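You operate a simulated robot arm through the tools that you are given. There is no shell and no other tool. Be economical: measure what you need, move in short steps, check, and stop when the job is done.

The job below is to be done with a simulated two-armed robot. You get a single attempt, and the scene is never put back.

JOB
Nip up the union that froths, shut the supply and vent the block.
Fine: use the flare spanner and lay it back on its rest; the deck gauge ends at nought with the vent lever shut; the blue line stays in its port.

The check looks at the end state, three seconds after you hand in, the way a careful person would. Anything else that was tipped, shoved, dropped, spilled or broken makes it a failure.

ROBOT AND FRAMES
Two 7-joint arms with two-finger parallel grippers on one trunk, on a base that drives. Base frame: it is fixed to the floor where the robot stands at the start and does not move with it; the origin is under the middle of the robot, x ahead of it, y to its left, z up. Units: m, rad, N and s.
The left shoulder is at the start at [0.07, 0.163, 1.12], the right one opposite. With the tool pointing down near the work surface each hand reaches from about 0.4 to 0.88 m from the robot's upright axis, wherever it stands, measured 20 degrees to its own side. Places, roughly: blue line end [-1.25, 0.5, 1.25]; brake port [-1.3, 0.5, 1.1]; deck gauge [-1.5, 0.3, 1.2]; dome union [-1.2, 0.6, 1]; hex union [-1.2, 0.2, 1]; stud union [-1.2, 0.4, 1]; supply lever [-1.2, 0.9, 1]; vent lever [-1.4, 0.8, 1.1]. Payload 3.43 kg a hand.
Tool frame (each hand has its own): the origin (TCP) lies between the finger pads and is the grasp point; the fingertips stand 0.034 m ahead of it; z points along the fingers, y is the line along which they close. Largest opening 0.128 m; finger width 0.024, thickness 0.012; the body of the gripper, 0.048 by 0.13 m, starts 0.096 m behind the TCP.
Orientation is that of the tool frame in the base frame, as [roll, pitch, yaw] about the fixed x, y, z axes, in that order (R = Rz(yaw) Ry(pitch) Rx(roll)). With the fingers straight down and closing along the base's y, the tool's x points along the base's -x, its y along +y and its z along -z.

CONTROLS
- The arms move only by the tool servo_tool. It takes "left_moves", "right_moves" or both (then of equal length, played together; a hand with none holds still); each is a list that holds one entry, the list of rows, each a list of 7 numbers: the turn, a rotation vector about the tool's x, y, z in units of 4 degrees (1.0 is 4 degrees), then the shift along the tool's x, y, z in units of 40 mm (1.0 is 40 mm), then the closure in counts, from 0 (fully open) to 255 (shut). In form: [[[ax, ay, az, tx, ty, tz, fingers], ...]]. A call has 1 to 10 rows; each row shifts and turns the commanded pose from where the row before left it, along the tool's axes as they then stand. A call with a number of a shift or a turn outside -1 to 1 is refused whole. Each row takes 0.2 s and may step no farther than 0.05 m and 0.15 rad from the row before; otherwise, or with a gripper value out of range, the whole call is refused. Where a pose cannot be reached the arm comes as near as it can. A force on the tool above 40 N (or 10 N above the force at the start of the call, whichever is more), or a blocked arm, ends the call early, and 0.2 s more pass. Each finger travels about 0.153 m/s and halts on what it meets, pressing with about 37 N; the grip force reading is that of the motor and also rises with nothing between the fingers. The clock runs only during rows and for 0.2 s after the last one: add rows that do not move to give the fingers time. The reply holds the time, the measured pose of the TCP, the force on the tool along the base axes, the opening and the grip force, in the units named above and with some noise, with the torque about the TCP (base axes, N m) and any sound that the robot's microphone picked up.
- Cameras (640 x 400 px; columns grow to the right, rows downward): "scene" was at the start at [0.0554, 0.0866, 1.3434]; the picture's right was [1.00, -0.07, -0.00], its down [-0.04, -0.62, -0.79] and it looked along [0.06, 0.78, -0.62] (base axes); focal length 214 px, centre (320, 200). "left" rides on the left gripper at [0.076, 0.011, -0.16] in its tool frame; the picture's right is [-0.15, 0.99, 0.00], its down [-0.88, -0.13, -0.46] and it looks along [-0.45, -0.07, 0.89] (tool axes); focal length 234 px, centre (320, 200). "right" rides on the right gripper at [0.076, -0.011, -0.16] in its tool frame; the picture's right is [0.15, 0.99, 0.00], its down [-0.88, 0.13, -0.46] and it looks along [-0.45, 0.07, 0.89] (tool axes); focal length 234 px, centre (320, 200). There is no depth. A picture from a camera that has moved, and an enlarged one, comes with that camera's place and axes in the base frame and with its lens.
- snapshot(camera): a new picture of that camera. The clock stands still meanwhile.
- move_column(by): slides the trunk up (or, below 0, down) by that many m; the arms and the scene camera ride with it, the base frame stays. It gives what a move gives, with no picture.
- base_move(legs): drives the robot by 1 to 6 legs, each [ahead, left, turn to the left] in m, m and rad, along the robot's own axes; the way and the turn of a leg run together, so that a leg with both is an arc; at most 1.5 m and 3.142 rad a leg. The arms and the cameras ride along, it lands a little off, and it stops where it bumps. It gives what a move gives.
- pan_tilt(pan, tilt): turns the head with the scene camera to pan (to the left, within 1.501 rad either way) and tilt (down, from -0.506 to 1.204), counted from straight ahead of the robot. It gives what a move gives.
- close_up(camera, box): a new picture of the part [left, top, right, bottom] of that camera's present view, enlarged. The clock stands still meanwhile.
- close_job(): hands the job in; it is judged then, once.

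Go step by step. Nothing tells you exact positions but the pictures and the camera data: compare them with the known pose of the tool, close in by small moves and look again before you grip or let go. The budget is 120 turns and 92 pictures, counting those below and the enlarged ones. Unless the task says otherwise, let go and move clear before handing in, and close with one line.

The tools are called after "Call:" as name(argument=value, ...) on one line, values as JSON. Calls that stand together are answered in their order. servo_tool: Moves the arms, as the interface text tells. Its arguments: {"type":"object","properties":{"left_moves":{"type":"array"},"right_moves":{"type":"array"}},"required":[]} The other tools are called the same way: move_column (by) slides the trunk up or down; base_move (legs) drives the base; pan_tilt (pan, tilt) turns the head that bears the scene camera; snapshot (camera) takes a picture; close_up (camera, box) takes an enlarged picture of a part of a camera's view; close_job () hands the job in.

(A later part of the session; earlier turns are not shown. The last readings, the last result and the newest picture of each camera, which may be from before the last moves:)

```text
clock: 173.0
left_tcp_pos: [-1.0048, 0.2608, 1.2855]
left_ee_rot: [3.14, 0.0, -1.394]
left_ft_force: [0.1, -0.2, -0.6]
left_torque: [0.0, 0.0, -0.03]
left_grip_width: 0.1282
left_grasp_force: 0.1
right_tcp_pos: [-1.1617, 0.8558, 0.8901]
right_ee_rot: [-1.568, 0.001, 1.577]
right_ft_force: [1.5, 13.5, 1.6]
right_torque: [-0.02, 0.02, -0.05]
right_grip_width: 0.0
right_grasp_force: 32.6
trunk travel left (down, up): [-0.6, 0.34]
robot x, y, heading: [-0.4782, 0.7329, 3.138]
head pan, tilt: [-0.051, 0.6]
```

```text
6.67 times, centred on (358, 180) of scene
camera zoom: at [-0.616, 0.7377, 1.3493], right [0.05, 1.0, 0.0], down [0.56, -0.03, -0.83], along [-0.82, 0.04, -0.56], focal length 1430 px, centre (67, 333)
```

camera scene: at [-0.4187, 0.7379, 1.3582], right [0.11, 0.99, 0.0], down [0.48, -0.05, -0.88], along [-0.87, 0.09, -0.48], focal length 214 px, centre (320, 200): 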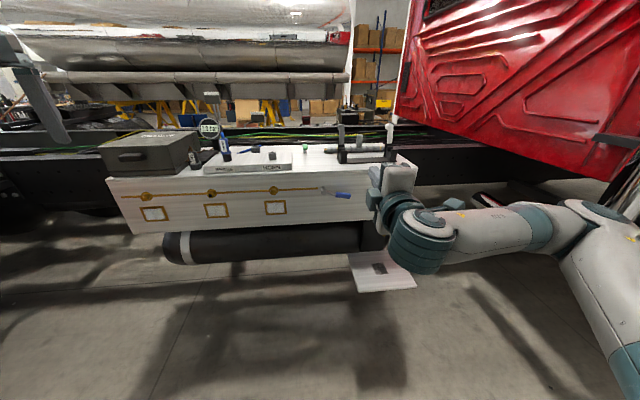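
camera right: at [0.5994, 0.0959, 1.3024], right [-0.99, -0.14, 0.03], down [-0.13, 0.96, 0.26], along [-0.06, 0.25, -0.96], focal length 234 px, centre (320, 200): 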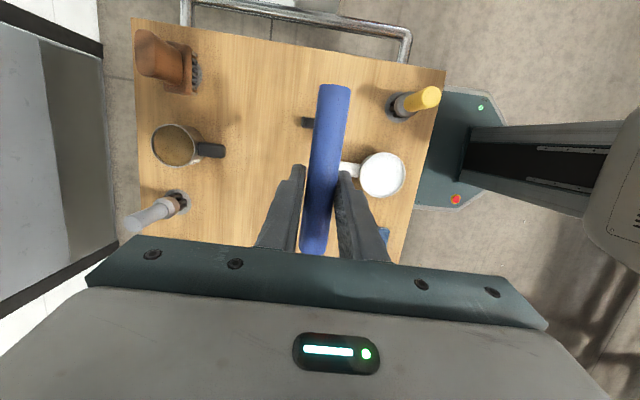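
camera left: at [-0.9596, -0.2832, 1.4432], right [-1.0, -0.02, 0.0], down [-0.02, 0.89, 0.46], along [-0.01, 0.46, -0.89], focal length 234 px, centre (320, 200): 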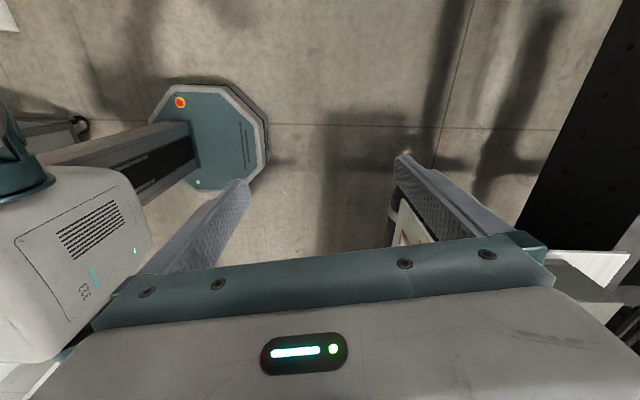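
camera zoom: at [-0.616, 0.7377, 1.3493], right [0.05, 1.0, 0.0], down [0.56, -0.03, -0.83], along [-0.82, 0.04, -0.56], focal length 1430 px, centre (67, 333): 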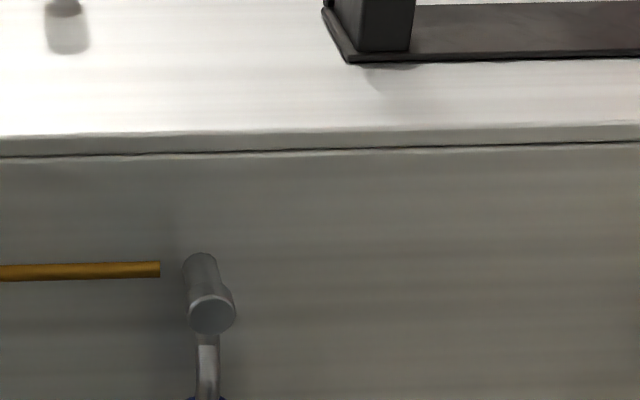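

Supply lever is hard down on its stop. I retreat the hand sideways and back, then raise the trunk to study the green vent lever.

Call:
servo_tool(right_moves=[[[0, 0, 0, 0.5, 0, 0, 255], [0, 0, 0, 0.5, 0, 0, 255], [0, 0, 0, 0, 0, -1, 255], [0, 0, 0, 0, 0, -1, 255], [0, 0, 0, 0, 0, -1, 255], [0, 0, 0, 0, 0, -0.5, 255]]])

Call:
move_column(by=0.3)

Call:
pan_tilt(pan=-0.05, tilt=0.7)

Call:
close_up(camera="scene", box=[230, 110, 390, 210])

```text
clock: 174.4
left_tcp_pos: [-1.0036, 0.2594, 1.2841]
left_ee_rot: [3.141, 0.0, -1.395]
left_ft_force: [-0.4, -0.2, 0.2]
left_torque: [-0.02, 0.02, -0.02]
left_grip_width: 0.1279
left_grasp_force: 0.1
right_tcp_pos: [-1.0213, 0.8973, 0.8905]
right_ee_rot: [-1.568, -0.002, 1.58]
right_ft_force: [-0.1, -0.5, 0.2]
right_torque: [0.03, 0.02, 0.01]
right_grip_width: 0.0
right_grasp_force: 32.5
trunk travel left (down, up): [-0.6, 0.34]
robot x, y, heading: [-0.4768, 0.7307, -3.145]
head pan, tilt: [-0.051, 0.6]
```

```text
clock: 177.4
left_tcp_pos: [-1.0055, 0.258, 1.5833]
left_ee_rot: [3.141, -0.001, -1.394]
left_ft_force: [-0.4, 0.0, -0.4]
left_torque: [0.0, -0.01, 0.02]
left_grip_width: 0.128
left_grasp_force: 0.1
right_tcp_pos: [-1.0215, 0.8971, 1.1892]
right_ee_rot: [-1.567, -0.002, 1.58]
right_ft_force: [0.0, 0.5, -0.2]
right_torque: [-0.02, 0.0, -0.01]
right_grip_width: 0.0001
right_grasp_force: 32.9
trunk travel left (down, up): [-0.9, 0.04]
robot x, y, heading: [-0.476, 0.7314, 3.138]
head pan, tilt: [-0.051, 0.6]
```

```text
clock: 178.1
left_tcp_pos: [-1.0048, 0.2597, 1.5849]
left_ee_rot: [3.139, 0.0, -1.394]
left_ft_force: [0.0, 1.1, 0.1]
left_torque: [-0.02, -0.01, -0.02]
left_grip_width: 0.1278
left_grasp_force: 0.0
right_tcp_pos: [-1.0218, 0.8979, 1.1891]
right_ee_rot: [-1.567, -0.002, 1.579]
right_ft_force: [-0.1, -0.1, 0.5]
right_torque: [0.03, 0.0, 0.0]
right_grip_width: 0.0001
right_grasp_force: 33.1
trunk travel left (down, up): [-0.9, 0.04]
robot x, y, heading: [-0.4761, 0.7306, 3.138]
head pan, tilt: [-0.051, 0.7]
```

```text
4.00 times, centred on (310, 160) of scene
camera zoom: at [-0.613, 0.7354, 1.6406], right [0.05, 1.0, 0.0], down [0.64, -0.03, -0.77], along [-0.76, 0.04, -0.64], focal length 858 px, centre (360, 360)
```

zoom: 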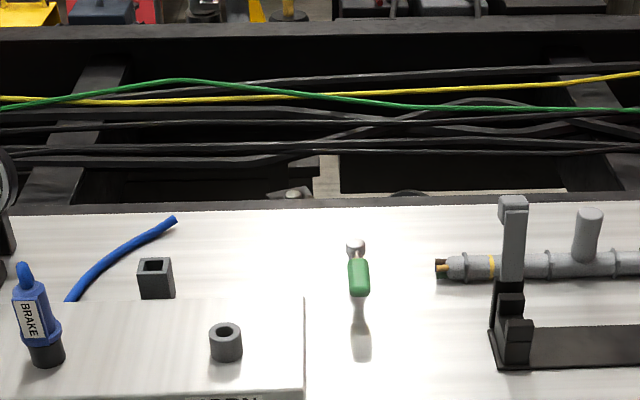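

Vent lever: hub ≈(-1.464, 0.776), green handle pointing toward me to x≈-1.382 at z≈1.09. I'll point the right hand down, fingers closing along y, to grasp the handle so I can both open and reshut it.

Call:
servo_tool(right_moves=[[[-1, 1, 1, 0, 0, 0, 255], [-1, 1, 1, 0, 0, 0, 255], [-1, 1, 1, 0, 0, 0, 255], [-1, 1, 1, 0, 0, 0, 255], [-1, 1, 1, 0, 0, 0, 255], [-1, 1, 1, 0, 0, 0, 255], [-1, 1, 1, 0, 0, 0, 255], [-1, 1, 1, 0, 0, 0, 255], [-1, 1, 1, 0, 0, 0, 255]]])

Call:
servo_tool(right_moves=[[[-1, 1, 1, 0, 0, 0, 180], [-1, 1, 1, 0, 0, 0, 160], [-1, 1, 1, 0, 0, 0, 150], [-1, 1, 1, 0, 0, 0, 150], [-1, 1, 1, 0, 0, 0, 150], [-1, 1, 1, 0, 0, 0, 150], [-1, 1, 1, 0, 0, 0, 150], [-1, 1, 1, 0, 0, 0, 150], [-0.3, 0.3, 0.3, 0, 0, 0, 150], [0, 0, 0, 0, 0, 0, 150]]])

```text
clock: 180.0
left_tcp_pos: [-1.0067, 0.2583, 1.5838]
left_ee_rot: [3.141, 0.0, -1.395]
left_ft_force: [0.1, 0.1, 0.2]
left_torque: [0.0, -0.01, 0.03]
left_grip_width: 0.128
left_grasp_force: 0.0
right_tcp_pos: [-1.0187, 0.9611, 1.1707]
right_ee_rot: [-2.203, 0.198, 0.823]
right_ft_force: [-0.2, -0.2, 0.8]
right_torque: [0.0, 0.01, 0.0]
right_grip_width: 0.0
right_grasp_force: 32.9
trunk travel left (down, up): [-0.9, 0.04]
robot x, y, heading: [-0.4776, 0.7332, 3.144]
head pan, tilt: [-0.051, 0.7]
stopped in row 9 (right hand): the arm was blocked; the commanded pose is now the measured one
```

```text
clock: 180.9
left_tcp_pos: [-1.0044, 0.2589, 1.5831]
left_ee_rot: [3.14, 0.001, -1.395]
left_ft_force: [0.4, -1.0, -0.3]
left_torque: [0.01, 0.0, 0.06]
left_grip_width: 0.1276
left_grasp_force: 0.0
right_tcp_pos: [-1.0157, 1.0366, 1.1759]
right_ee_rot: [-2.358, 0.124, 0.436]
right_ft_force: [-0.3, 0.3, 0.6]
right_torque: [0.04, 0.0, -0.02]
right_grip_width: 0.0526
right_grasp_force: 0.0
right hand out of reach, approached as far as the arm can: row 4
trunk travel left (down, up): [-0.9, 0.04]
robot x, y, heading: [-0.4759, 0.7307, 3.145]
head pan, tilt: [-0.051, 0.7]
stopped in row 4 (right hand): the arm was blocked; the commanded pose is now the measured one
```

The arm stopped during the turn; I'll look at how it stands.

Call:
pan_tilt(pan=-0.3, tilt=0.6)

Call:
snapshot(camera="scene")

```text
clock: 181.7
left_tcp_pos: [-1.0049, 0.2583, 1.5834]
left_ee_rot: [3.139, -0.001, -1.394]
left_ft_force: [-0.6, -0.5, 0.7]
left_torque: [-0.01, 0.01, -0.02]
left_grip_width: 0.1277
left_grasp_force: 0.0
right_tcp_pos: [-1.0161, 1.0367, 1.1764]
right_ee_rot: [-2.357, 0.124, 0.435]
right_ft_force: [-0.6, 0.1, -0.5]
right_torque: [-0.02, -0.04, 0.02]
right_grip_width: 0.0527
right_grasp_force: 0.0
trunk travel left (down, up): [-0.9, 0.04]
robot x, y, heading: [-0.478, 0.7308, 3.144]
head pan, tilt: [-0.3, 0.6]
```

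```text
15 pictures are left
camera scene: at [-0.6125, 0.7574, 1.6492], right [0.3, 0.96, 0.0], down [0.54, -0.17, -0.82], along [-0.79, 0.24, -0.57], focal length 214 px, centre (320, 200)
```

scene: 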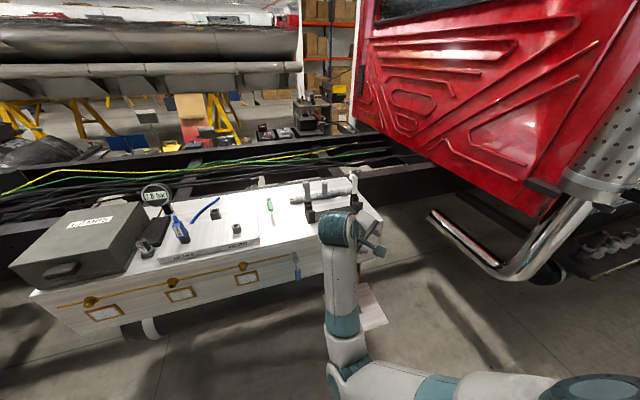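

No collision—just a joint limit. I bring the hand inward (toward the robot's midline) and then finish turning it down.

Call:
servo_tool(right_moves=[[[0, 0, 0, -0.42, 0.68, -0.6, 150], [0, 0, 0, -0.42, 0.68, -0.6, 150], [0, 0, 0, -0.42, 0.68, -0.6, 150], [0, 0, 0, -0.42, 0.68, -0.6, 150], [0, 0, 0, -0.42, 0.68, -0.6, 150], [-0.97, 0.372, 0.474, 0, 0, 0, 150], [-0.97, 0.372, 0.474, 0, 0, 0, 150], [-0.97, 0.372, 0.474, 0, 0, 0, 150]]])

Call:
servo_tool(right_moves=[[[-0.97, 0.372, 0.474, 0, 0, 0, 150], [-0.97, 0.372, 0.474, 0, 0, 0, 150], [-0.97, 0.372, 0.474, 0, 0, 0, 150], [-0.97, 0.372, 0.474, 0, 0, 0, 150], [-0.97, 0.372, 0.474, 0, 0, 0, 150], [-0.97, 0.372, 0.474, 0, 0, 0, 150], [-0.97, 0.372, 0.474, 0, 0, 0, 150], [-0.97, 0.372, 0.474, 0, 0, 0, 150]]])

```text
clock: 182.4
left_tcp_pos: [-1.0064, 0.2589, 1.5836]
left_ee_rot: [-3.141, 0.003, -1.393]
left_ft_force: [-0.5, -0.1, -0.4]
left_torque: [0.01, 0.03, -0.02]
left_grip_width: 0.1281
left_grasp_force: 0.0
right_tcp_pos: [-1.0278, 1.0326, 1.2057]
right_ee_rot: [-2.181, 0.113, 0.368]
right_ft_force: [-1.1, -0.5, 0.3]
right_torque: [0.02, 0.01, -0.04]
right_grip_width: 0.0525
right_grasp_force: 0.1
trunk travel left (down, up): [-0.9, 0.04]
robot x, y, heading: [-0.4756, 0.7318, 3.148]
head pan, tilt: [-0.3, 0.6]
stopped in row 3 (right hand): the arm was blocked; the commanded pose is now the measured one
```

```text
clock: 184.4
left_tcp_pos: [-1.0048, 0.258, 1.5844]
left_ee_rot: [3.141, 0.0, -1.396]
left_ft_force: [1.0, 0.4, 0.1]
left_torque: [-0.02, 0.0, -0.03]
left_grip_width: 0.1279
left_grasp_force: 0.0
right_tcp_pos: [-1.0509, 1.1088, 1.1867]
right_ee_rot: [-2.714, 0.117, -0.006]
right_ft_force: [0.4, 0.3, 0.8]
right_torque: [0.02, 0.04, 0.01]
right_grip_width: 0.0527
right_grasp_force: 0.0
right hand out of reach, approached as far as the arm can: row 5, 6, 7, 8
trunk travel left (down, up): [-0.9, 0.04]
robot x, y, heading: [-0.4744, 0.7291, 3.145]
head pan, tilt: [-0.3, 0.6]
stopped in row 8 (right hand): the arm was blocked; the commanded pose is now the measured one
```

That configuration is at a wrist limit. I unwind: rotate back toward yaw 90° (the pose the arm handles well), then come inward.

Call:
servo_tool(right_moves=[[[-0.255, -0.146, -0.935, 0, 0, 0, 150], [-0.255, -0.146, -0.935, 0, 0, 0, 150], [-0.255, -0.146, -0.935, 0, 0, 0, 150], [-0.255, -0.146, -0.935, 0, 0, 0, 150], [-0.255, -0.146, -0.935, 0, 0, 0, 150], [-0.255, -0.146, -0.935, 0, 0, 0, 150], [-0.255, -0.146, -0.935, 0, 0, 0, 150], [-0.255, -0.146, -0.935, 0, 0, 0, 150], [-0.255, -0.146, -0.935, 0, 0, 0, 150], [-0.255, -0.146, -0.935, 0, 0, 0, 150]]])

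Call:
servo_tool(right_moves=[[[-0.255, -0.146, -0.935, 0, 0, 0, 150], [-0.255, -0.146, -0.935, 0, 0, 0, 150], [-0.255, -0.146, -0.935, 0, 0, 0, 150], [-0.255, -0.146, -0.935, 0, 0, 0, 150], [-0.255, -0.146, -0.935, 0, 0, 0, 150], [-0.255, -0.146, -0.935, 0, 0, 0, 150], [-0.255, -0.146, -0.935, 0, 0, 0, 150], [-0.255, -0.146, -0.935, 0, 0, 0, 150], [-0.255, -0.146, -0.935, 0, 0, 0, 150], [-0.255, -0.146, -0.935, 0, 0, 0, 150]]])

```text
clock: 186.6
left_tcp_pos: [-1.0052, 0.2579, 1.5843]
left_ee_rot: [3.139, 0.002, -1.397]
left_ft_force: [0.4, -0.1, -1.3]
left_torque: [0.0, 0.0, -0.04]
left_grip_width: 0.1282
left_grasp_force: 0.0
right_tcp_pos: [-1.05, 1.1166, 1.1875]
right_ee_rot: [-2.86, -0.021, 0.634]
right_ft_force: [0.2, 0.0, -0.6]
right_torque: [-0.01, 0.0, -0.01]
right_grip_width: 0.0524
right_grasp_force: 0.0
trunk travel left (down, up): [-0.9, 0.04]
robot x, y, heading: [-0.4788, 0.7304, 3.141]
head pan, tilt: [-0.3, 0.6]
```

```text
clock: 188.8
left_tcp_pos: [-1.0052, 0.2589, 1.5835]
left_ee_rot: [3.14, 0.002, -1.397]
left_ft_force: [0.1, 0.7, 0.3]
left_torque: [0.01, 0.01, -0.03]
left_grip_width: 0.1281
left_grasp_force: 0.1
right_tcp_pos: [-1.0544, 1.1115, 1.1848]
right_ee_rot: [-3.069, -0.03, 1.307]
right_ft_force: [-0.4, -0.6, 0.3]
right_torque: [0.0, 0.02, 0.0]
right_grip_width: 0.0526
right_grasp_force: 0.1
right hand out of reach, approached as far as the arm can: row 5
trunk travel left (down, up): [-0.9, 0.04]
robot x, y, heading: [-0.4734, 0.7275, 3.138]
head pan, tilt: [-0.3, 0.6]
```

Unwound and pointing down. I now move the hand to the midline, then yaw the fingers.

Call:
servo_tool(right_moves=[[[0, 0, 0, -0.95, 0.25, 0, 150], [0, 0, 0, -0.95, 0.25, 0, 150], [0, 0, 0, -0.95, 0.25, 0, 150], [0, 0, 0, -0.95, 0.25, 0, 150], [0, 0, 0, -0.95, 0.25, 0, 150], [0, 0, 0, -0.95, 0.25, 0, 150], [0, 0, 0, -0.95, 0.25, 0, 150], [0, 0, 0, -0.95, 0.25, 0, 150], [0, 0, 0, -0.95, 0.25, 0, 150]]])

Call:
servo_tool(right_moves=[[[0, 0, 1, 0, 0, 0, 150], [0, 0, 1, 0, 0, 0, 150], [0, 0, 1, 0, 0, 0, 150], [0, 0, 1, 0, 0, 0, 150], [0, 0, 1, 0, 0, 0, 150], [0, 0, 1, 0, 0, 0, 150], [0, 0, 1, 0, 0, 0, 150], [0, 0, 1, 0, 0, 0, 150], [0, 0, 1, 0, 0, 0, 150], [0, 0, 1, 0, 0, 0, 150]]])

Call:
servo_tool(right_moves=[[[0, 0, 1, 0, 0, 0, 150], [0, 0, 1, 0, 0, 0, 150], [0, 0, 1, 0, 0, 0, 150], [0, 0, 1, 0, 0, 0, 150], [0, 0, 1, 0, 0, 0, 150], [0, 0, 1, 0, 0, 0, 150], [0, 0, 1, 0, 0, 0, 150], [0, 0, 1, 0, 0, 0, 150], [0, 0, 0.7, 0, 0, 0, 150]]])

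```text
clock: 191.0
left_tcp_pos: [-1.0056, 0.26, 1.5833]
left_ee_rot: [-3.141, 0.003, -1.396]
left_ft_force: [-0.3, -0.3, 0.3]
left_torque: [-0.02, -0.02, -0.03]
left_grip_width: 0.1279
left_grasp_force: 0.1
right_tcp_pos: [-1.1995, 0.9171, 1.1159]
right_ee_rot: [-3.035, -0.034, 1.267]
right_ft_force: [0.5, -0.9, -0.3]
right_torque: [-0.01, 0.02, 0.01]
right_grip_width: 0.0527
right_grasp_force: 0.1
right hand out of reach, approached as far as the arm can: row 1, 2, 3, 4, 5, 6, 7, 8, 9
trunk travel left (down, up): [-0.9, 0.04]
robot x, y, heading: [-0.478, 0.7315, 3.14]
head pan, tilt: [-0.3, 0.6]
stopped in row 9 (right hand): the arm was blocked; the commanded pose is now the measured one
```

```text
clock: 193.2
left_tcp_pos: [-1.0059, 0.2573, 1.5835]
left_ee_rot: [3.14, 0.001, -1.398]
left_ft_force: [-0.4, 0.4, 0.7]
left_torque: [0.02, 0.04, 0.01]
left_grip_width: 0.1281
left_grasp_force: 0.0
right_tcp_pos: [-1.1979, 0.9199, 1.1138]
right_ee_rot: [-3.037, 0.037, 0.57]
right_ft_force: [0.3, 0.5, 0.4]
right_torque: [-0.02, -0.01, -0.03]
right_grip_width: 0.0525
right_grasp_force: 0.2
trunk travel left (down, up): [-0.9, 0.04]
robot x, y, heading: [-0.4732, 0.7318, 3.146]
head pan, tilt: [-0.3, 0.6]
```

```text
clock: 195.2
left_tcp_pos: [-1.006, 0.2574, 1.5834]
left_ee_rot: [3.141, 0.003, -1.397]
left_ft_force: [0.3, -0.6, 0.2]
left_torque: [-0.01, 0.0, -0.02]
left_grip_width: 0.1281
left_grasp_force: 0.0
right_tcp_pos: [-1.2001, 0.9309, 1.1154]
right_ee_rot: [-3.067, 0.093, -0.047]
right_ft_force: [-0.2, 0.8, -0.5]
right_torque: [0.0, -0.02, 0.01]
right_grip_width: 0.0526
right_grasp_force: 0.1
trunk travel left (down, up): [-0.9, 0.04]
robot x, y, heading: [-0.4802, 0.7328, 3.139]
head pan, tilt: [-0.3, 0.6]
```

The hand drifted near the hose fixture; no contact force. I check by picture before moving.

Call:
pan_tilt(pan=-0.15, tilt=0.75)

Call:
snapshot(camera="scene")

```text
clock: 195.9
left_tcp_pos: [-1.0055, 0.2585, 1.5838]
left_ee_rot: [3.139, 0.002, -1.396]
left_ft_force: [0.1, 0.6, -0.1]
left_torque: [0.04, -0.01, 0.0]
left_grip_width: 0.1275
left_grasp_force: 0.1
right_tcp_pos: [-1.2, 0.93, 1.1166]
right_ee_rot: [-3.07, 0.095, -0.048]
right_ft_force: [1.3, -1.0, 0.0]
right_torque: [0.03, 0.0, 0.0]
right_grip_width: 0.0523
right_grasp_force: 0.1
trunk travel left (down, up): [-0.9, 0.04]
robot x, y, heading: [-0.4785, 0.7288, 3.142]
head pan, tilt: [-0.15, 0.75]
```

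```text
14 pictures are left
camera scene: at [-0.6102, 0.7436, 1.6364], right [0.15, 0.99, 0.0], down [0.67, -0.1, -0.73], along [-0.72, 0.11, -0.68], focal length 214 px, centre (320, 200)
```

scene: 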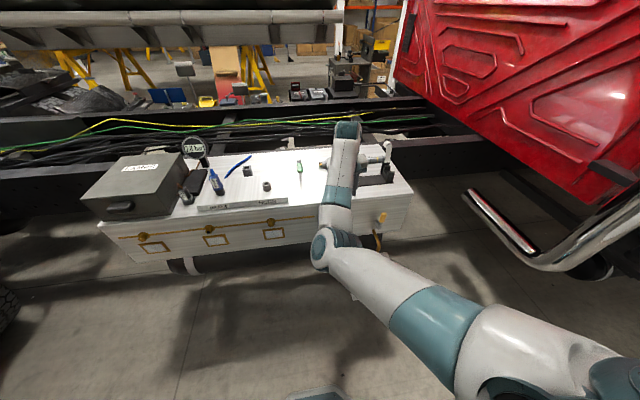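

Nothing has been touched. I lift the hand straight up first, then back and inward over the vent lever's line.

Call:
servo_tool(right_moves=[[[0, 0, 0, 0, 0, -0.8, 150], [0, 0, 0, 0, 0, -0.8, 150], [0, 0, 0, 0, 0, -0.8, 150], [0, 0, 0, 0.8, 0, 0, 150], [0, 0, 0, 0.8, 0, 0, 150], [0, 0, 0, 0, 0.8, 0, 150], [0, 0, 0, 0, 0.8, 0, 150], [0, 0, 0, 0, 0.8, 0, 150], [0, 0, 0, 0, 0.8, 0, 150], [0, 0, 0, 0, 0.8, 0, 150]]])

```text
clock: 198.1
left_tcp_pos: [-1.0056, 0.2584, 1.5841]
left_ee_rot: [-3.141, 0.003, -1.397]
left_ft_force: [0.0, -1.1, 0.5]
left_torque: [0.01, 0.0, 0.0]
left_grip_width: 0.128
left_grasp_force: 0.0
right_tcp_pos: [-1.2268, 0.7793, 1.1485]
right_ee_rot: [-3.083, 0.089, -0.03]
right_ft_force: [-0.3, 0.2, 0.1]
right_torque: [0.02, -0.01, 0.0]
right_grip_width: 0.0527
right_grasp_force: 0.1
right hand out of reach, approached as far as the arm can: row 1, 2, 3, 4, 5, 6, 7
trunk travel left (down, up): [-0.9, 0.04]
robot x, y, heading: [-0.4755, 0.7334, 3.141]
head pan, tilt: [-0.15, 0.75]
```

The hand is right on the lever's line (y≈0.779). I square it up, raise the trunk the last bit, and drive forward.

Call:
servo_tool(right_moves=[[[-0.42, 0.63, -0.21, 0, 0, 0, 150], [-0.42, 0.63, -0.21, 0, 0, 0, 150], [0, 0, 0, 0, 0, 0, 150]]])

Call:
move_column(by=0.038)

Call:
base_move(legs=[[0.16, 0, 0]])

Call:
snapshot(camera="right")

```text
clock: 198.9
left_tcp_pos: [-1.0056, 0.2596, 1.5837]
left_ee_rot: [3.139, 0.003, -1.396]
left_ft_force: [0.1, 0.4, -0.1]
left_torque: [0.0, 0.0, 0.02]
left_grip_width: 0.128
left_grasp_force: 0.1
right_tcp_pos: [-1.2301, 0.7792, 1.1474]
right_ee_rot: [-3.141, 0.003, -0.004]
right_ft_force: [0.2, 0.4, 0.4]
right_torque: [-0.01, -0.02, 0.02]
right_grip_width: 0.0529
right_grasp_force: 0.0
right hand out of reach, approached as far as the arm can: row 2
trunk travel left (down, up): [-0.9, 0.04]
robot x, y, heading: [-0.4762, 0.7328, 3.138]
head pan, tilt: [-0.15, 0.75]
```

```text
clock: 199.7
left_tcp_pos: [-1.0045, 0.258, 1.6218]
left_ee_rot: [3.141, 0.002, -1.396]
left_ft_force: [-0.4, 0.1, -0.1]
left_torque: [0.02, -0.01, -0.02]
left_grip_width: 0.1282
left_grasp_force: 0.1
right_tcp_pos: [-1.2298, 0.7796, 1.1843]
right_ee_rot: [-3.141, 0.004, -0.003]
right_ft_force: [-0.2, -0.3, 0.0]
right_torque: [-0.02, 0.01, 0.0]
right_grip_width: 0.0527
right_grasp_force: 0.0
trunk travel left (down, up): [-0.938, 0.002]
robot x, y, heading: [-0.4779, 0.7309, 3.143]
head pan, tilt: [-0.15, 0.75]
```

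```text
clock: 201.1
left_tcp_pos: [-1.1606, 0.2604, 1.6238]
left_ee_rot: [3.137, 0.0, -1.398]
left_ft_force: [0.3, -0.1, 0.9]
left_torque: [0.0, 0.07, 0.0]
left_grip_width: 0.1279
left_grasp_force: 0.0
right_tcp_pos: [-1.3853, 0.7819, 1.1862]
right_ee_rot: [-3.14, 0.006, -0.008]
right_ft_force: [0.7, -0.1, -0.1]
right_torque: [0.01, 0.04, -0.03]
right_grip_width: 0.0528
right_grasp_force: 0.0
trunk travel left (down, up): [-0.938, 0.002]
robot x, y, heading: [-0.6383, 0.732, 3.138]
head pan, tilt: [-0.15, 0.75]
```

```text
13 pictures are left
camera right: at [-1.3095, 0.794, 1.3466], right [0.14, -0.99, 0.0], down [-0.88, -0.13, 0.46], along [-0.46, -0.06, -0.89], focal length 234 px, centre (320, 200)
```

right: 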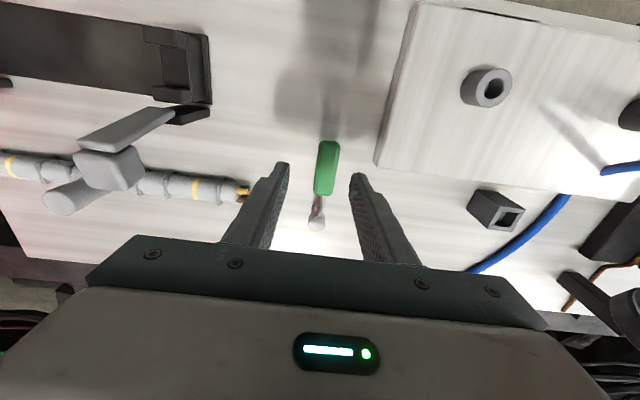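

A clear view: the green handle lies between the fingers. I adjust, descend and grip it.

Call:
servo_tool(right_moves=[[[0, 0, 0, -0.37, 0.12, 0, 150], [0, 0, 0, 0, 0, 0.8, 150], [0, 0, 0, 0, 0, 0.8, 150], [0, 0, 0, 0, 0, 0.8, 150], [0, 0, 0, 0, 0, 0, 150], [0, 0, 0, 0, 0, 0, 200], [0, 0, 0, 0, 0, 0, 230], [0, 0, 0, 0, 0, 0, 255]]])

Call:
snapshot(camera="right")

```text
clock: 202.9
left_tcp_pos: [-1.1631, 0.2572, 1.6214]
left_ee_rot: [3.14, 0.002, -1.396]
left_ft_force: [0.6, 0.1, 0.6]
left_torque: [-0.03, -0.01, 0.01]
left_grip_width: 0.1281
left_grasp_force: 0.1
right_tcp_pos: [-1.4022, 0.7737, 1.0911]
right_ee_rot: [-3.141, 0.002, -0.003]
right_ft_force: [1.5, -11.0, 1.7]
right_torque: [-0.07, -0.57, 0.53]
right_grip_width: 0.0212
right_grasp_force: 45.1
trunk travel left (down, up): [-0.938, 0.002]
robot x, y, heading: [-0.6347, 0.7312, 3.139]
head pan, tilt: [-0.15, 0.75]
```

```text
12 pictures are left
camera right: at [-1.3268, 0.786, 1.2499], right [0.14, -0.99, 0.0], down [-0.88, -0.13, 0.46], along [-0.45, -0.06, -0.89], focal length 234 px, centre (320, 200)
```

right: 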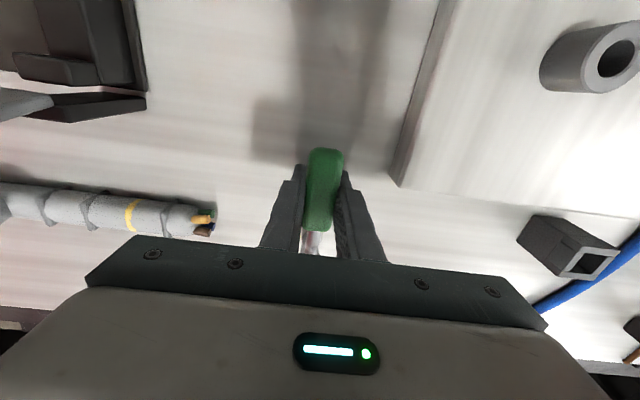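

Gripped; the handle pushes back against +y, suggesting its shut stop is there. I swing it gently toward -y about the hub.

Call:
servo_tool(right_moves=[[[0, 0, 1, -0.004, 0.16, 0, 255], [0, 0, 1, -0.004, 0.113, 0, 255], [0, 0, 1, -0.004, 0.113, 0, 255], [0, 0, 1, -0.004, 0.113, 0, 255], [0, 0, 0, 0, 0, 0, 255]]])

```text
clock: 204.1
left_tcp_pos: [-1.1634, 0.2555, 1.6215]
left_ee_rot: [3.14, 0.003, -1.398]
left_ft_force: [-0.1, 0.3, -0.9]
left_torque: [0.02, 0.01, 0.01]
left_grip_width: 0.1279
left_grasp_force: 0.1
right_tcp_pos: [-1.4058, 0.755, 1.0904]
right_ee_rot: [-3.14, 0.006, -0.285]
right_ft_force: [3.4, -17.7, 2.2]
right_torque: [0.01, -0.39, 1.1]
right_grip_width: 0.0216
right_grasp_force: 45.1
trunk travel left (down, up): [-0.938, 0.002]
robot x, y, heading: [-0.6349, 0.7339, 3.143]
head pan, tilt: [-0.15, 0.75]
```

Call:
snapshot(camera="right")

Call:
close_up(camera="scene", box=[150, 100, 310, 200])

```text
11 pictures are left
camera right: at [-1.3291, 0.7448, 1.2497], right [-0.14, -0.99, 0.0], down [-0.88, 0.12, 0.46], along [-0.45, 0.07, -0.89], focal length 234 px, centre (320, 200)
```

right: 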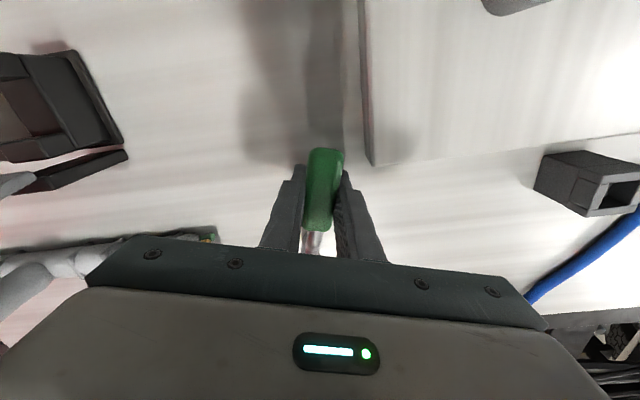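

```text
4.00 times, centred on (230, 150) of scene
camera zoom: at [-0.7675, 0.74, 1.6745], right [0.15, 0.99, 0.0], down [0.67, -0.1, -0.73], along [-0.72, 0.11, -0.68], focal length 858 px, centre (680, 400)
```

zoom: 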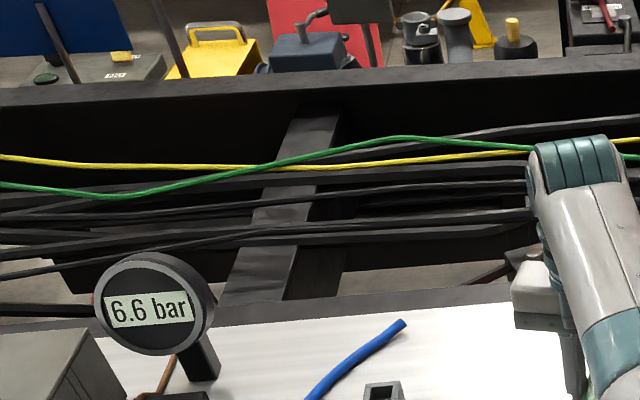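

The gauge has fallen to 6.6 bar, so this opens the vent. The horn block limits swing, so I hold here and let it bleed.

Call:
servo_tool(right_moves=[[[0, 0, 0, 0, 0.1, 0, 255], [0, 0, 0, 0, 0, 0, 255], [0, 0, 0, 0, 0, 0, 255], [0, 0, 0, 0, 0, 0, 255], [0, 0, 0, 0, 0, 0, 255], [0, 0, 0, 0, 0, 0, 255], [0, 0, 0, 0, 0, 0, 255], [0, 0, 0, 0, 0, 0, 255], [0, 0, 0, 0, 0, 0, 255], [0, 0, 0, 0, 0, 0, 255]]])

Call:
close_up(camera="scene", box=[150, 100, 310, 200])

```text
clock: 206.3
left_tcp_pos: [-1.1623, 0.2596, 1.6235]
left_ee_rot: [3.137, 0.003, -1.398]
left_ft_force: [0.5, -0.4, 0.1]
left_torque: [-0.03, 0.04, -0.01]
left_grip_width: 0.1283
left_grasp_force: 0.0
right_tcp_pos: [-1.4046, 0.7541, 1.0897]
right_ee_rot: [-3.14, 0.004, -0.286]
right_ft_force: [17.5, -4.1, -8.1]
right_torque: [0.01, -0.06, 0.0]
right_grip_width: 0.0216
right_grasp_force: 45.1
trunk travel left (down, up): [-0.938, 0.002]
robot x, y, heading: [-0.6358, 0.7289, 3.132]
head pan, tilt: [-0.15, 0.75]
```

```text
4.00 times, centred on (230, 150) of scene
camera zoom: at [-0.7661, 0.7432, 1.6745], right [0.15, 0.99, 0.0], down [0.67, -0.1, -0.73], along [-0.72, 0.11, -0.68], focal length 858 px, centre (680, 400)
```

zoom: 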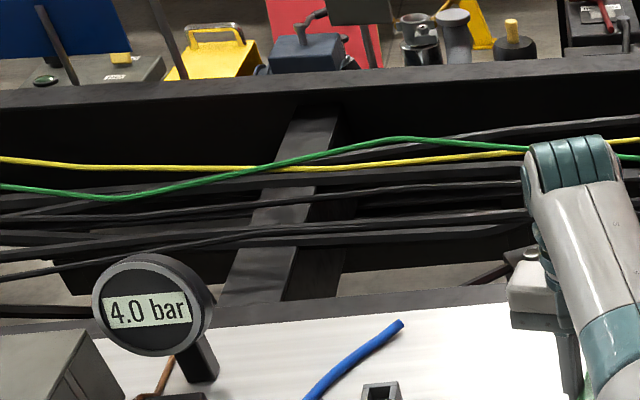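

It bleeds steadily (4.0 bar). I keep holding.

Call:
servo_tool(right_moves=[[[0, 0, 0, 0, 0, 0, 255], [0, 0, 0, 0, 0, 0, 255], [0, 0, 0, 0, 0, 0, 255], [0, 0, 0, 0, 0, 0, 255], [0, 0, 0, 0, 0, 0, 255], [0, 0, 0, 0, 0, 0, 255], [0, 0, 0, 0, 0, 0, 255], [0, 0, 0, 0, 0, 0, 255], [0, 0, 0, 0, 0, 0, 255], [0, 0, 0, 0, 0, 0, 255]]])

Call:
servo_tool(right_moves=[[[0, 0, 0, 0, 0, 0, 255], [0, 0, 0, 0, 0, 0, 255], [0, 0, 0, 0, 0, 0, 255], [0, 0, 0, 0, 0, 0, 255], [0, 0, 0, 0, 0, 0, 255], [0, 0, 0, 0, 0, 0, 255], [0, 0, 0, 0, 0, 0, 255], [0, 0, 0, 0, 0, 0, 255], [0, 0, 0, 0, 0, 0, 255], [0, 0, 0, 0, 0, 0, 255]]])

Call:
servo_tool(right_moves=[[[0, 0, 0, 0, 0, 0, 255], [0, 0, 0, 0, 0, 0, 255], [0, 0, 0, 0, 0, 0, 255], [0, 0, 0, 0, 0, 0, 255], [0, 0, 0, 0, 0, 0, 255], [0, 0, 0, 0, 0, 0, 255], [0, 0, 0, 0, 0, 0, 255], [0, 0, 0, 0, 0, 0, 255], [0, 0, 0, 0, 0, 0, 255], [0, 0, 0, 0, 0, 0, 255]]])

Call:
servo_tool(right_moves=[[[0, 0, 0, 0, 0, 0, 255], [0, 0, 0, 0, 0, 0, 255], [0, 0, 0, 0, 0, 0, 255], [0, 0, 0, 0, 0, 0, 255], [0, 0, 0, 0, 0, 0, 255], [0, 0, 0, 0, 0, 0, 255], [0, 0, 0, 0, 0, 0, 255], [0, 0, 0, 0, 0, 0, 255], [0, 0, 0, 0, 0, 0, 255], [0, 0, 0, 0, 0, 0, 255]]])

Call:
close_up(camera="scene", box=[150, 100, 310, 200])

```text
clock: 208.5
left_tcp_pos: [-1.1616, 0.2588, 1.6224]
left_ee_rot: [3.138, 0.001, -1.399]
left_ft_force: [0.4, 0.9, 0.2]
left_torque: [0.0, -0.02, -0.01]
left_grip_width: 0.1278
left_grasp_force: 0.0
right_tcp_pos: [-1.4061, 0.7526, 1.0901]
right_ee_rot: [-3.141, 0.004, -0.286]
right_ft_force: [21.5, -3.8, -14.1]
right_torque: [0.04, 0.18, -0.17]
right_grip_width: 0.0213
right_grasp_force: 45.0
trunk travel left (down, up): [-0.938, 0.002]
robot x, y, heading: [-0.6338, 0.7304, 3.134]
head pan, tilt: [-0.15, 0.75]
```

```text
clock: 210.7
left_tcp_pos: [-1.1613, 0.2594, 1.6221]
left_ee_rot: [3.136, 0.003, -1.399]
left_ft_force: [0.0, 0.6, -0.1]
left_torque: [0.01, -0.01, 0.02]
left_grip_width: 0.1281
left_grasp_force: 0.0
right_tcp_pos: [-1.4044, 0.753, 1.09]
right_ee_rot: [-3.139, 0.003, -0.284]
right_ft_force: [22.0, -4.8, -13.9]
right_torque: [0.01, 0.11, -0.14]
right_grip_width: 0.0215
right_grasp_force: 45.0
trunk travel left (down, up): [-0.938, 0.002]
robot x, y, heading: [-0.6372, 0.7316, 3.139]
head pan, tilt: [-0.15, 0.75]
```

```text
clock: 212.9
left_tcp_pos: [-1.1624, 0.2596, 1.6224]
left_ee_rot: [3.138, 0.001, -1.398]
left_ft_force: [-0.3, -0.3, -0.6]
left_torque: [-0.01, 0.02, 0.02]
left_grip_width: 0.128
left_grasp_force: 0.1
right_tcp_pos: [-1.4059, 0.7529, 1.0902]
right_ee_rot: [-3.141, 0.003, -0.285]
right_ft_force: [21.4, -3.6, -13.9]
right_torque: [0.05, 0.14, -0.11]
right_grip_width: 0.0213
right_grasp_force: 44.9
trunk travel left (down, up): [-0.938, 0.002]
robot x, y, heading: [-0.632, 0.7289, 3.134]
head pan, tilt: [-0.15, 0.75]
```

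```text
clock: 215.1
left_tcp_pos: [-1.1627, 0.2596, 1.6233]
left_ee_rot: [3.138, 0.001, -1.398]
left_ft_force: [0.3, -0.5, 0.4]
left_torque: [0.0, -0.04, 0.0]
left_grip_width: 0.1279
left_grasp_force: 0.0
right_tcp_pos: [-1.4054, 0.7535, 1.0895]
right_ee_rot: [-3.14, 0.005, -0.285]
right_ft_force: [21.3, -3.7, -14.3]
right_torque: [-0.03, 0.09, -0.12]
right_grip_width: 0.0214
right_grasp_force: 45.0
trunk travel left (down, up): [-0.938, 0.002]
robot x, y, heading: [-0.6325, 0.7301, 3.136]
head pan, tilt: [-0.15, 0.75]
```

```text
4.00 times, centred on (230, 150) of scene
camera zoom: at [-0.7665, 0.7431, 1.6745], right [0.15, 0.99, 0.0], down [0.67, -0.1, -0.73], along [-0.72, 0.11, -0.68], focal length 858 px, centre (680, 400)
```

zoom: 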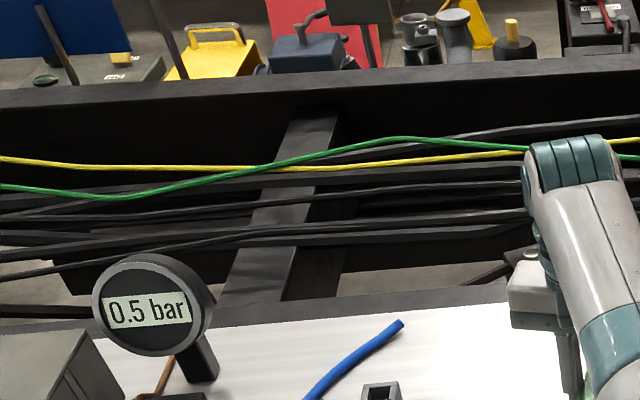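

Decaying exponentially; 0.5 bar. I hold another ~18 s.

Call:
servo_tool(right_moves=[[[0, 0, 0, 0, 0, 0, 255], [0, 0, 0, 0, 0, 0, 255], [0, 0, 0, 0, 0, 0, 255], [0, 0, 0, 0, 0, 0, 255], [0, 0, 0, 0, 0, 0, 255], [0, 0, 0, 0, 0, 0, 255], [0, 0, 0, 0, 0, 0, 255], [0, 0, 0, 0, 0, 0, 255], [0, 0, 0, 0, 0, 0, 255], [0, 0, 0, 0, 0, 0, 255]]])

Call:
servo_tool(right_moves=[[[0, 0, 0, 0, 0, 0, 255], [0, 0, 0, 0, 0, 0, 255], [0, 0, 0, 0, 0, 0, 255], [0, 0, 0, 0, 0, 0, 255], [0, 0, 0, 0, 0, 0, 255], [0, 0, 0, 0, 0, 0, 255], [0, 0, 0, 0, 0, 0, 255], [0, 0, 0, 0, 0, 0, 255], [0, 0, 0, 0, 0, 0, 255], [0, 0, 0, 0, 0, 0, 255]]])

Call:
servo_tool(right_moves=[[[0, 0, 0, 0, 0, 0, 255], [0, 0, 0, 0, 0, 0, 255], [0, 0, 0, 0, 0, 0, 255], [0, 0, 0, 0, 0, 0, 255], [0, 0, 0, 0, 0, 0, 255], [0, 0, 0, 0, 0, 0, 255], [0, 0, 0, 0, 0, 0, 255], [0, 0, 0, 0, 0, 0, 255], [0, 0, 0, 0, 0, 0, 255], [0, 0, 0, 0, 0, 0, 255]]])

Call:
servo_tool(right_moves=[[[0, 0, 0, 0, 0, 0, 255], [0, 0, 0, 0, 0, 0, 255], [0, 0, 0, 0, 0, 0, 255], [0, 0, 0, 0, 0, 0, 255], [0, 0, 0, 0, 0, 0, 255], [0, 0, 0, 0, 0, 0, 255], [0, 0, 0, 0, 0, 0, 255], [0, 0, 0, 0, 0, 0, 255], [0, 0, 0, 0, 0, 0, 255], [0, 0, 0, 0, 0, 0, 255]]])

Call:
servo_tool(right_moves=[[[0, 0, 0, 0, 0, 0, 255], [0, 0, 0, 0, 0, 0, 255], [0, 0, 0, 0, 0, 0, 255], [0, 0, 0, 0, 0, 0, 255], [0, 0, 0, 0, 0, 0, 255], [0, 0, 0, 0, 0, 0, 255], [0, 0, 0, 0, 0, 0, 255], [0, 0, 0, 0, 0, 0, 255], [0, 0, 0, 0, 0, 0, 255], [0, 0, 0, 0, 0, 0, 255]]])

Call:
servo_tool(right_moves=[[[0, 0, 0, 0, 0, 0, 255], [0, 0, 0, 0, 0, 0, 255], [0, 0, 0, 0, 0, 0, 255], [0, 0, 0, 0, 0, 0, 255], [0, 0, 0, 0, 0, 0, 255], [0, 0, 0, 0, 0, 0, 255], [0, 0, 0, 0, 0, 0, 255], [0, 0, 0, 0, 0, 0, 255], [0, 0, 0, 0, 0, 0, 255], [0, 0, 0, 0, 0, 0, 255]]])

Call:
servo_tool(right_moves=[[[0, 0, 0, 0, 0, 0, 255], [0, 0, 0, 0, 0, 0, 255], [0, 0, 0, 0, 0, 0, 255], [0, 0, 0, 0, 0, 0, 255], [0, 0, 0, 0, 0, 0, 255], [0, 0, 0, 0, 0, 0, 255], [0, 0, 0, 0, 0, 0, 255], [0, 0, 0, 0, 0, 0, 255], [0, 0, 0, 0, 0, 0, 255], [0, 0, 0, 0, 0, 0, 255]]])

Call:
servo_tool(right_moves=[[[0, 0, 0, 0, 0, 0, 255], [0, 0, 0, 0, 0, 0, 255], [0, 0, 0, 0, 0, 0, 255], [0, 0, 0, 0, 0, 0, 255], [0, 0, 0, 0, 0, 0, 255], [0, 0, 0, 0, 0, 0, 255], [0, 0, 0, 0, 0, 0, 255], [0, 0, 0, 0, 0, 0, 255], [0, 0, 0, 0, 0, 0, 255], [0, 0, 0, 0, 0, 0, 255]]])

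Call:
close_up(camera="scene", box=[150, 120, 278, 200])

```text
clock: 217.3
left_tcp_pos: [-1.162, 0.2594, 1.6234]
left_ee_rot: [3.138, 0.004, -1.398]
left_ft_force: [-0.1, -0.6, 0.6]
left_torque: [0.0, -0.04, 0.0]
left_grip_width: 0.1283
left_grasp_force: 0.0
right_tcp_pos: [-1.406, 0.7533, 1.0909]
right_ee_rot: [-3.139, 0.003, -0.285]
right_ft_force: [19.5, -4.5, -13.8]
right_torque: [0.02, 0.1, -0.13]
right_grip_width: 0.0217
right_grasp_force: 44.7
trunk travel left (down, up): [-0.938, 0.002]
robot x, y, heading: [-0.6339, 0.7327, 3.139]
head pan, tilt: [-0.15, 0.75]
```

```text
clock: 219.5
left_tcp_pos: [-1.1635, 0.2596, 1.6231]
left_ee_rot: [3.138, 0.003, -1.396]
left_ft_force: [0.9, -0.4, 0.0]
left_torque: [0.01, -0.01, -0.03]
left_grip_width: 0.1278
left_grasp_force: 0.0
right_tcp_pos: [-1.4062, 0.7515, 1.0902]
right_ee_rot: [-3.139, 0.004, -0.283]
right_ft_force: [19.9, -4.8, -11.9]
right_torque: [0.02, 0.13, -0.07]
right_grip_width: 0.0216
right_grasp_force: 45.0
trunk travel left (down, up): [-0.938, 0.002]
robot x, y, heading: [-0.634, 0.7312, 3.134]
head pan, tilt: [-0.15, 0.75]
```

```text
clock: 221.7
left_tcp_pos: [-1.1629, 0.2596, 1.6229]
left_ee_rot: [3.138, 0.0, -1.4]
left_ft_force: [0.5, -1.2, 0.0]
left_torque: [0.03, -0.01, -0.01]
left_grip_width: 0.1282
left_grasp_force: 0.0
right_tcp_pos: [-1.4056, 0.7537, 1.0909]
right_ee_rot: [-3.139, 0.003, -0.284]
right_ft_force: [17.4, -5.2, -11.5]
right_torque: [0.06, 0.09, -0.08]
right_grip_width: 0.0218
right_grasp_force: 44.5
trunk travel left (down, up): [-0.938, 0.002]
robot x, y, heading: [-0.635, 0.7318, 3.14]
head pan, tilt: [-0.15, 0.75]
```

```text
clock: 223.9
left_tcp_pos: [-1.1635, 0.2597, 1.623]
left_ee_rot: [3.137, 0.002, -1.398]
left_ft_force: [-0.9, -1.0, 0.3]
left_torque: [-0.02, 0.0, -0.01]
left_grip_width: 0.1281
left_grasp_force: 0.1
right_tcp_pos: [-1.4052, 0.7522, 1.0898]
right_ee_rot: [-3.141, 0.004, -0.284]
right_ft_force: [17.1, -3.5, -9.1]
right_torque: [0.01, 0.09, -0.07]
right_grip_width: 0.0214
right_grasp_force: 44.8
trunk travel left (down, up): [-0.938, 0.002]
robot x, y, heading: [-0.6395, 0.7319, 3.137]
head pan, tilt: [-0.15, 0.75]
```

```text
clock: 226.1
left_tcp_pos: [-1.1625, 0.2585, 1.6227]
left_ee_rot: [3.137, 0.002, -1.398]
left_ft_force: [-0.4, -0.5, 1.0]
left_torque: [0.03, 0.0, 0.02]
left_grip_width: 0.1281
left_grasp_force: 0.1
right_tcp_pos: [-1.4051, 0.7541, 1.0899]
right_ee_rot: [-3.14, 0.003, -0.284]
right_ft_force: [14.7, -4.0, -8.0]
right_torque: [0.01, 0.06, -0.04]
right_grip_width: 0.0213
right_grasp_force: 44.6
trunk travel left (down, up): [-0.938, 0.002]
robot x, y, heading: [-0.6359, 0.7299, 3.14]
head pan, tilt: [-0.15, 0.75]
```

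```text
clock: 228.3
left_tcp_pos: [-1.1626, 0.2596, 1.6217]
left_ee_rot: [3.138, 0.001, -1.399]
left_ft_force: [-1.2, 0.1, 0.5]
left_torque: [0.02, 0.02, 0.01]
left_grip_width: 0.1281
left_grasp_force: 0.1
right_tcp_pos: [-1.4054, 0.7531, 1.0908]
right_ee_rot: [-3.141, 0.002, -0.285]
right_ft_force: [14.4, -3.0, -6.0]
right_torque: [0.02, 0.07, -0.03]
right_grip_width: 0.0213
right_grasp_force: 44.6
trunk travel left (down, up): [-0.938, 0.002]
robot x, y, heading: [-0.6383, 0.7311, 3.14]
head pan, tilt: [-0.15, 0.75]
```

```text
clock: 230.5
left_tcp_pos: [-1.1638, 0.2596, 1.6232]
left_ee_rot: [3.14, 0.0, -1.399]
left_ft_force: [0.1, -0.7, 0.3]
left_torque: [0.03, -0.01, 0.02]
left_grip_width: 0.1281
left_grasp_force: 0.0
right_tcp_pos: [-1.4065, 0.7534, 1.0901]
right_ee_rot: [-3.139, 0.005, -0.285]
right_ft_force: [12.8, -2.4, -5.1]
right_torque: [0.01, 0.07, -0.01]
right_grip_width: 0.0217
right_grasp_force: 45.6
trunk travel left (down, up): [-0.938, 0.002]
robot x, y, heading: [-0.6339, 0.7307, 3.139]
head pan, tilt: [-0.15, 0.75]
```

```text
clock: 232.7
left_tcp_pos: [-1.1621, 0.2593, 1.6231]
left_ee_rot: [3.14, 0.002, -1.396]
left_ft_force: [-0.7, -0.2, -0.1]
left_torque: [0.0, 0.0, 0.01]
left_grip_width: 0.128
left_grasp_force: 0.1
right_tcp_pos: [-1.4063, 0.7545, 1.0896]
right_ee_rot: [-3.14, 0.006, -0.285]
right_ft_force: [12.3, -3.4, -4.6]
right_torque: [-0.01, 0.09, -0.03]
right_grip_width: 0.0215
right_grasp_force: 44.8
trunk travel left (down, up): [-0.938, 0.002]
robot x, y, heading: [-0.6336, 0.7333, 3.138]
head pan, tilt: [-0.15, 0.75]
```

```text
5.00 times, centred on (214, 160) of scene
camera zoom: at [-0.7668, 0.7434, 1.6745], right [0.15, 0.99, 0.0], down [0.67, -0.1, -0.73], along [-0.72, 0.11, -0.68], focal length 1072 px, centre (850, 400)
```

zoom: 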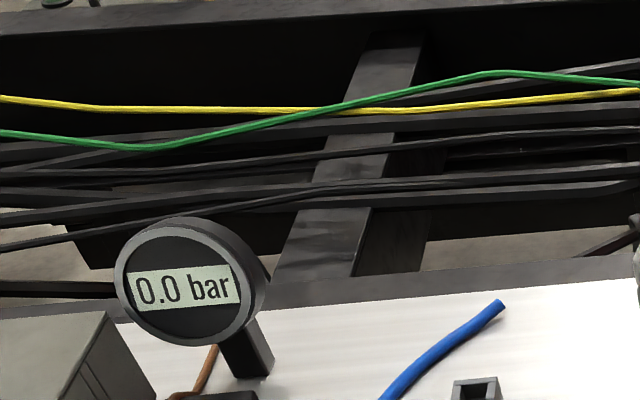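

0.0 bar. I swing the lever back to its shut stop with a slight over-press.

Call:
servo_tool(right_moves=[[[0, 0, -1, 0.004, -0.135, 0, 255], [0, 0, -1, 0.004, -0.135, 0, 255], [0, 0, -1, 0.004, -0.135, 0, 255], [0, 0, -1, 0.004, -0.135, 0, 255], [0, 0, -0.5, 0, -0.1, 0, 255], [0, 0, 0, 0, 0, 0, 255], [0, 0, 0, 0, 0, 0, 255]]])

Call:
snapshot(camera="right")

```text
clock: 234.3
left_tcp_pos: [-1.1639, 0.2556, 1.6207]
left_ee_rot: [3.139, 0.004, -1.399]
left_ft_force: [0.6, 1.8, -0.3]
left_torque: [-0.01, 0.0, -0.01]
left_grip_width: 0.128
left_grasp_force: 0.1
right_tcp_pos: [-1.4032, 0.7752, 1.0889]
right_ee_rot: [-3.138, 0.005, 0.031]
right_ft_force: [-1.6, -17.3, 3.4]
right_torque: [-0.03, -0.03, -1.09]
right_grip_width: 0.0215
right_grasp_force: 44.6
trunk travel left (down, up): [-0.938, 0.002]
robot x, y, heading: [-0.6387, 0.7285, 3.137]
head pan, tilt: [-0.15, 0.75]
```

```text
6 pictures are left
camera right: at [-1.3278, 0.7892, 1.25], right [0.18, -0.98, 0.0], down [-0.87, -0.16, 0.46], along [-0.45, -0.08, -0.89], focal length 234 px, centre (320, 200)
```

right: 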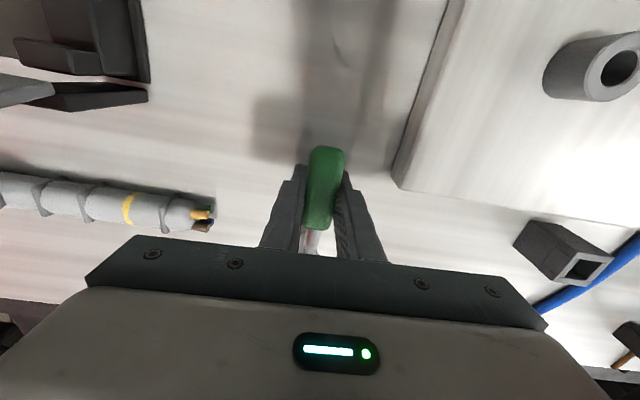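

Firm against the shut stop. I open the fingers and rise clear, then look.

Call:
servo_tool(right_moves=[[[0, 0, 0, 0, 0, 0, 195], [0, 0, 0, 0, 0, 0, 160], [0, 0, 0, 0, 0, 0, 150], [0, 0, 0, 0, 0, -0.5, 150], [0, 0, 0, 0, 0, -0.8, 150], [0, 0, 0, 0, 0, -0.8, 150], [0, 0, 0, 0, 0, -0.3, 150], [0, 0, 0, 0, 0, 0, 150]]])

Call:
snapshot(camera="right")

```text
clock: 236.1
left_tcp_pos: [-1.1652, 0.2611, 1.6217]
left_ee_rot: [3.14, 0.002, -1.397]
left_ft_force: [0.4, -0.3, 0.7]
left_torque: [0.04, 0.01, 0.04]
left_grip_width: 0.1282
left_grasp_force: 0.1
right_tcp_pos: [-1.4025, 0.7789, 1.1847]
right_ee_rot: [-3.138, 0.005, 0.027]
right_ft_force: [-0.2, 0.4, 0.6]
right_torque: [0.02, 0.0, 0.04]
right_grip_width: 0.0529
right_grasp_force: 0.0
trunk travel left (down, up): [-0.938, 0.002]
robot x, y, heading: [-0.6363, 0.7329, 3.142]
head pan, tilt: [-0.15, 0.75]
```

```text
5 pictures are left
camera right: at [-1.3272, 0.7935, 1.3452], right [0.17, -0.98, 0.0], down [-0.88, -0.16, 0.46], along [-0.45, -0.08, -0.89], focal length 234 px, centre (320, 200)
```

right: 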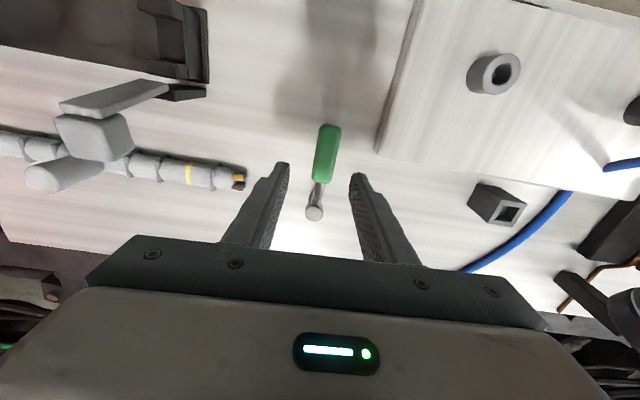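

The vent lever stands exactly as at the start (shut). I back the robot away and take a last overall look.

Call:
base_move(legs=[[-0.35, 0, 0]])

Call:
pan_tilt(pan=0.15, tilt=0.5)

Call:
close_up(camera="scene", box=[180, 130, 500, 330])

```text
clock: 238.4
left_tcp_pos: [-0.8132, 0.2593, 1.6209]
left_ee_rot: [-3.138, 0.0, -1.399]
left_ft_force: [-0.9, -0.2, -1.1]
left_torque: [0.04, -0.07, -0.01]
left_grip_width: 0.1281
left_grasp_force: 0.1
right_tcp_pos: [-1.05, 0.7775, 1.1832]
right_ee_rot: [-3.14, 0.001, 0.027]
right_ft_force: [0.0, 0.6, -0.6]
right_torque: [0.01, -0.04, 0.01]
right_grip_width: 0.0521
right_grasp_force: 0.1
trunk travel left (down, up): [-0.938, 0.002]
robot x, y, heading: [-0.2801, 0.7294, 3.133]
head pan, tilt: [-0.15, 0.75]
```

```text
clock: 239.2
left_tcp_pos: [-0.8086, 0.2599, 1.6209]
left_ee_rot: [3.14, 0.002, -1.399]
left_ft_force: [0.2, 0.7, -0.2]
left_torque: [0.0, 0.02, 0.04]
left_grip_width: 0.128
left_grasp_force: 0.0
right_tcp_pos: [-1.0464, 0.7781, 1.1851]
right_ee_rot: [-3.141, 0.003, 0.03]
right_ft_force: [-0.2, 0.3, -0.9]
right_torque: [0.05, 0.01, -0.05]
right_grip_width: 0.0525
right_grasp_force: 0.1
trunk travel left (down, up): [-0.938, 0.002]
robot x, y, heading: [-0.2794, 0.7264, 3.136]
head pan, tilt: [0.15, 0.499]
```

```text
2.00 times, centred on (340, 230) of scene
camera zoom: at [-0.4205, 0.7173, 1.6963], right [-0.15, 0.99, 0.0], down [0.47, 0.07, -0.88], along [-0.87, -0.13, -0.48], focal length 429 px, centre (280, 140)
```

zoom: 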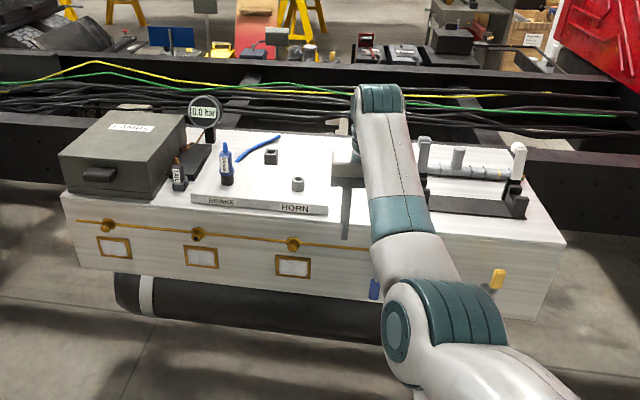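

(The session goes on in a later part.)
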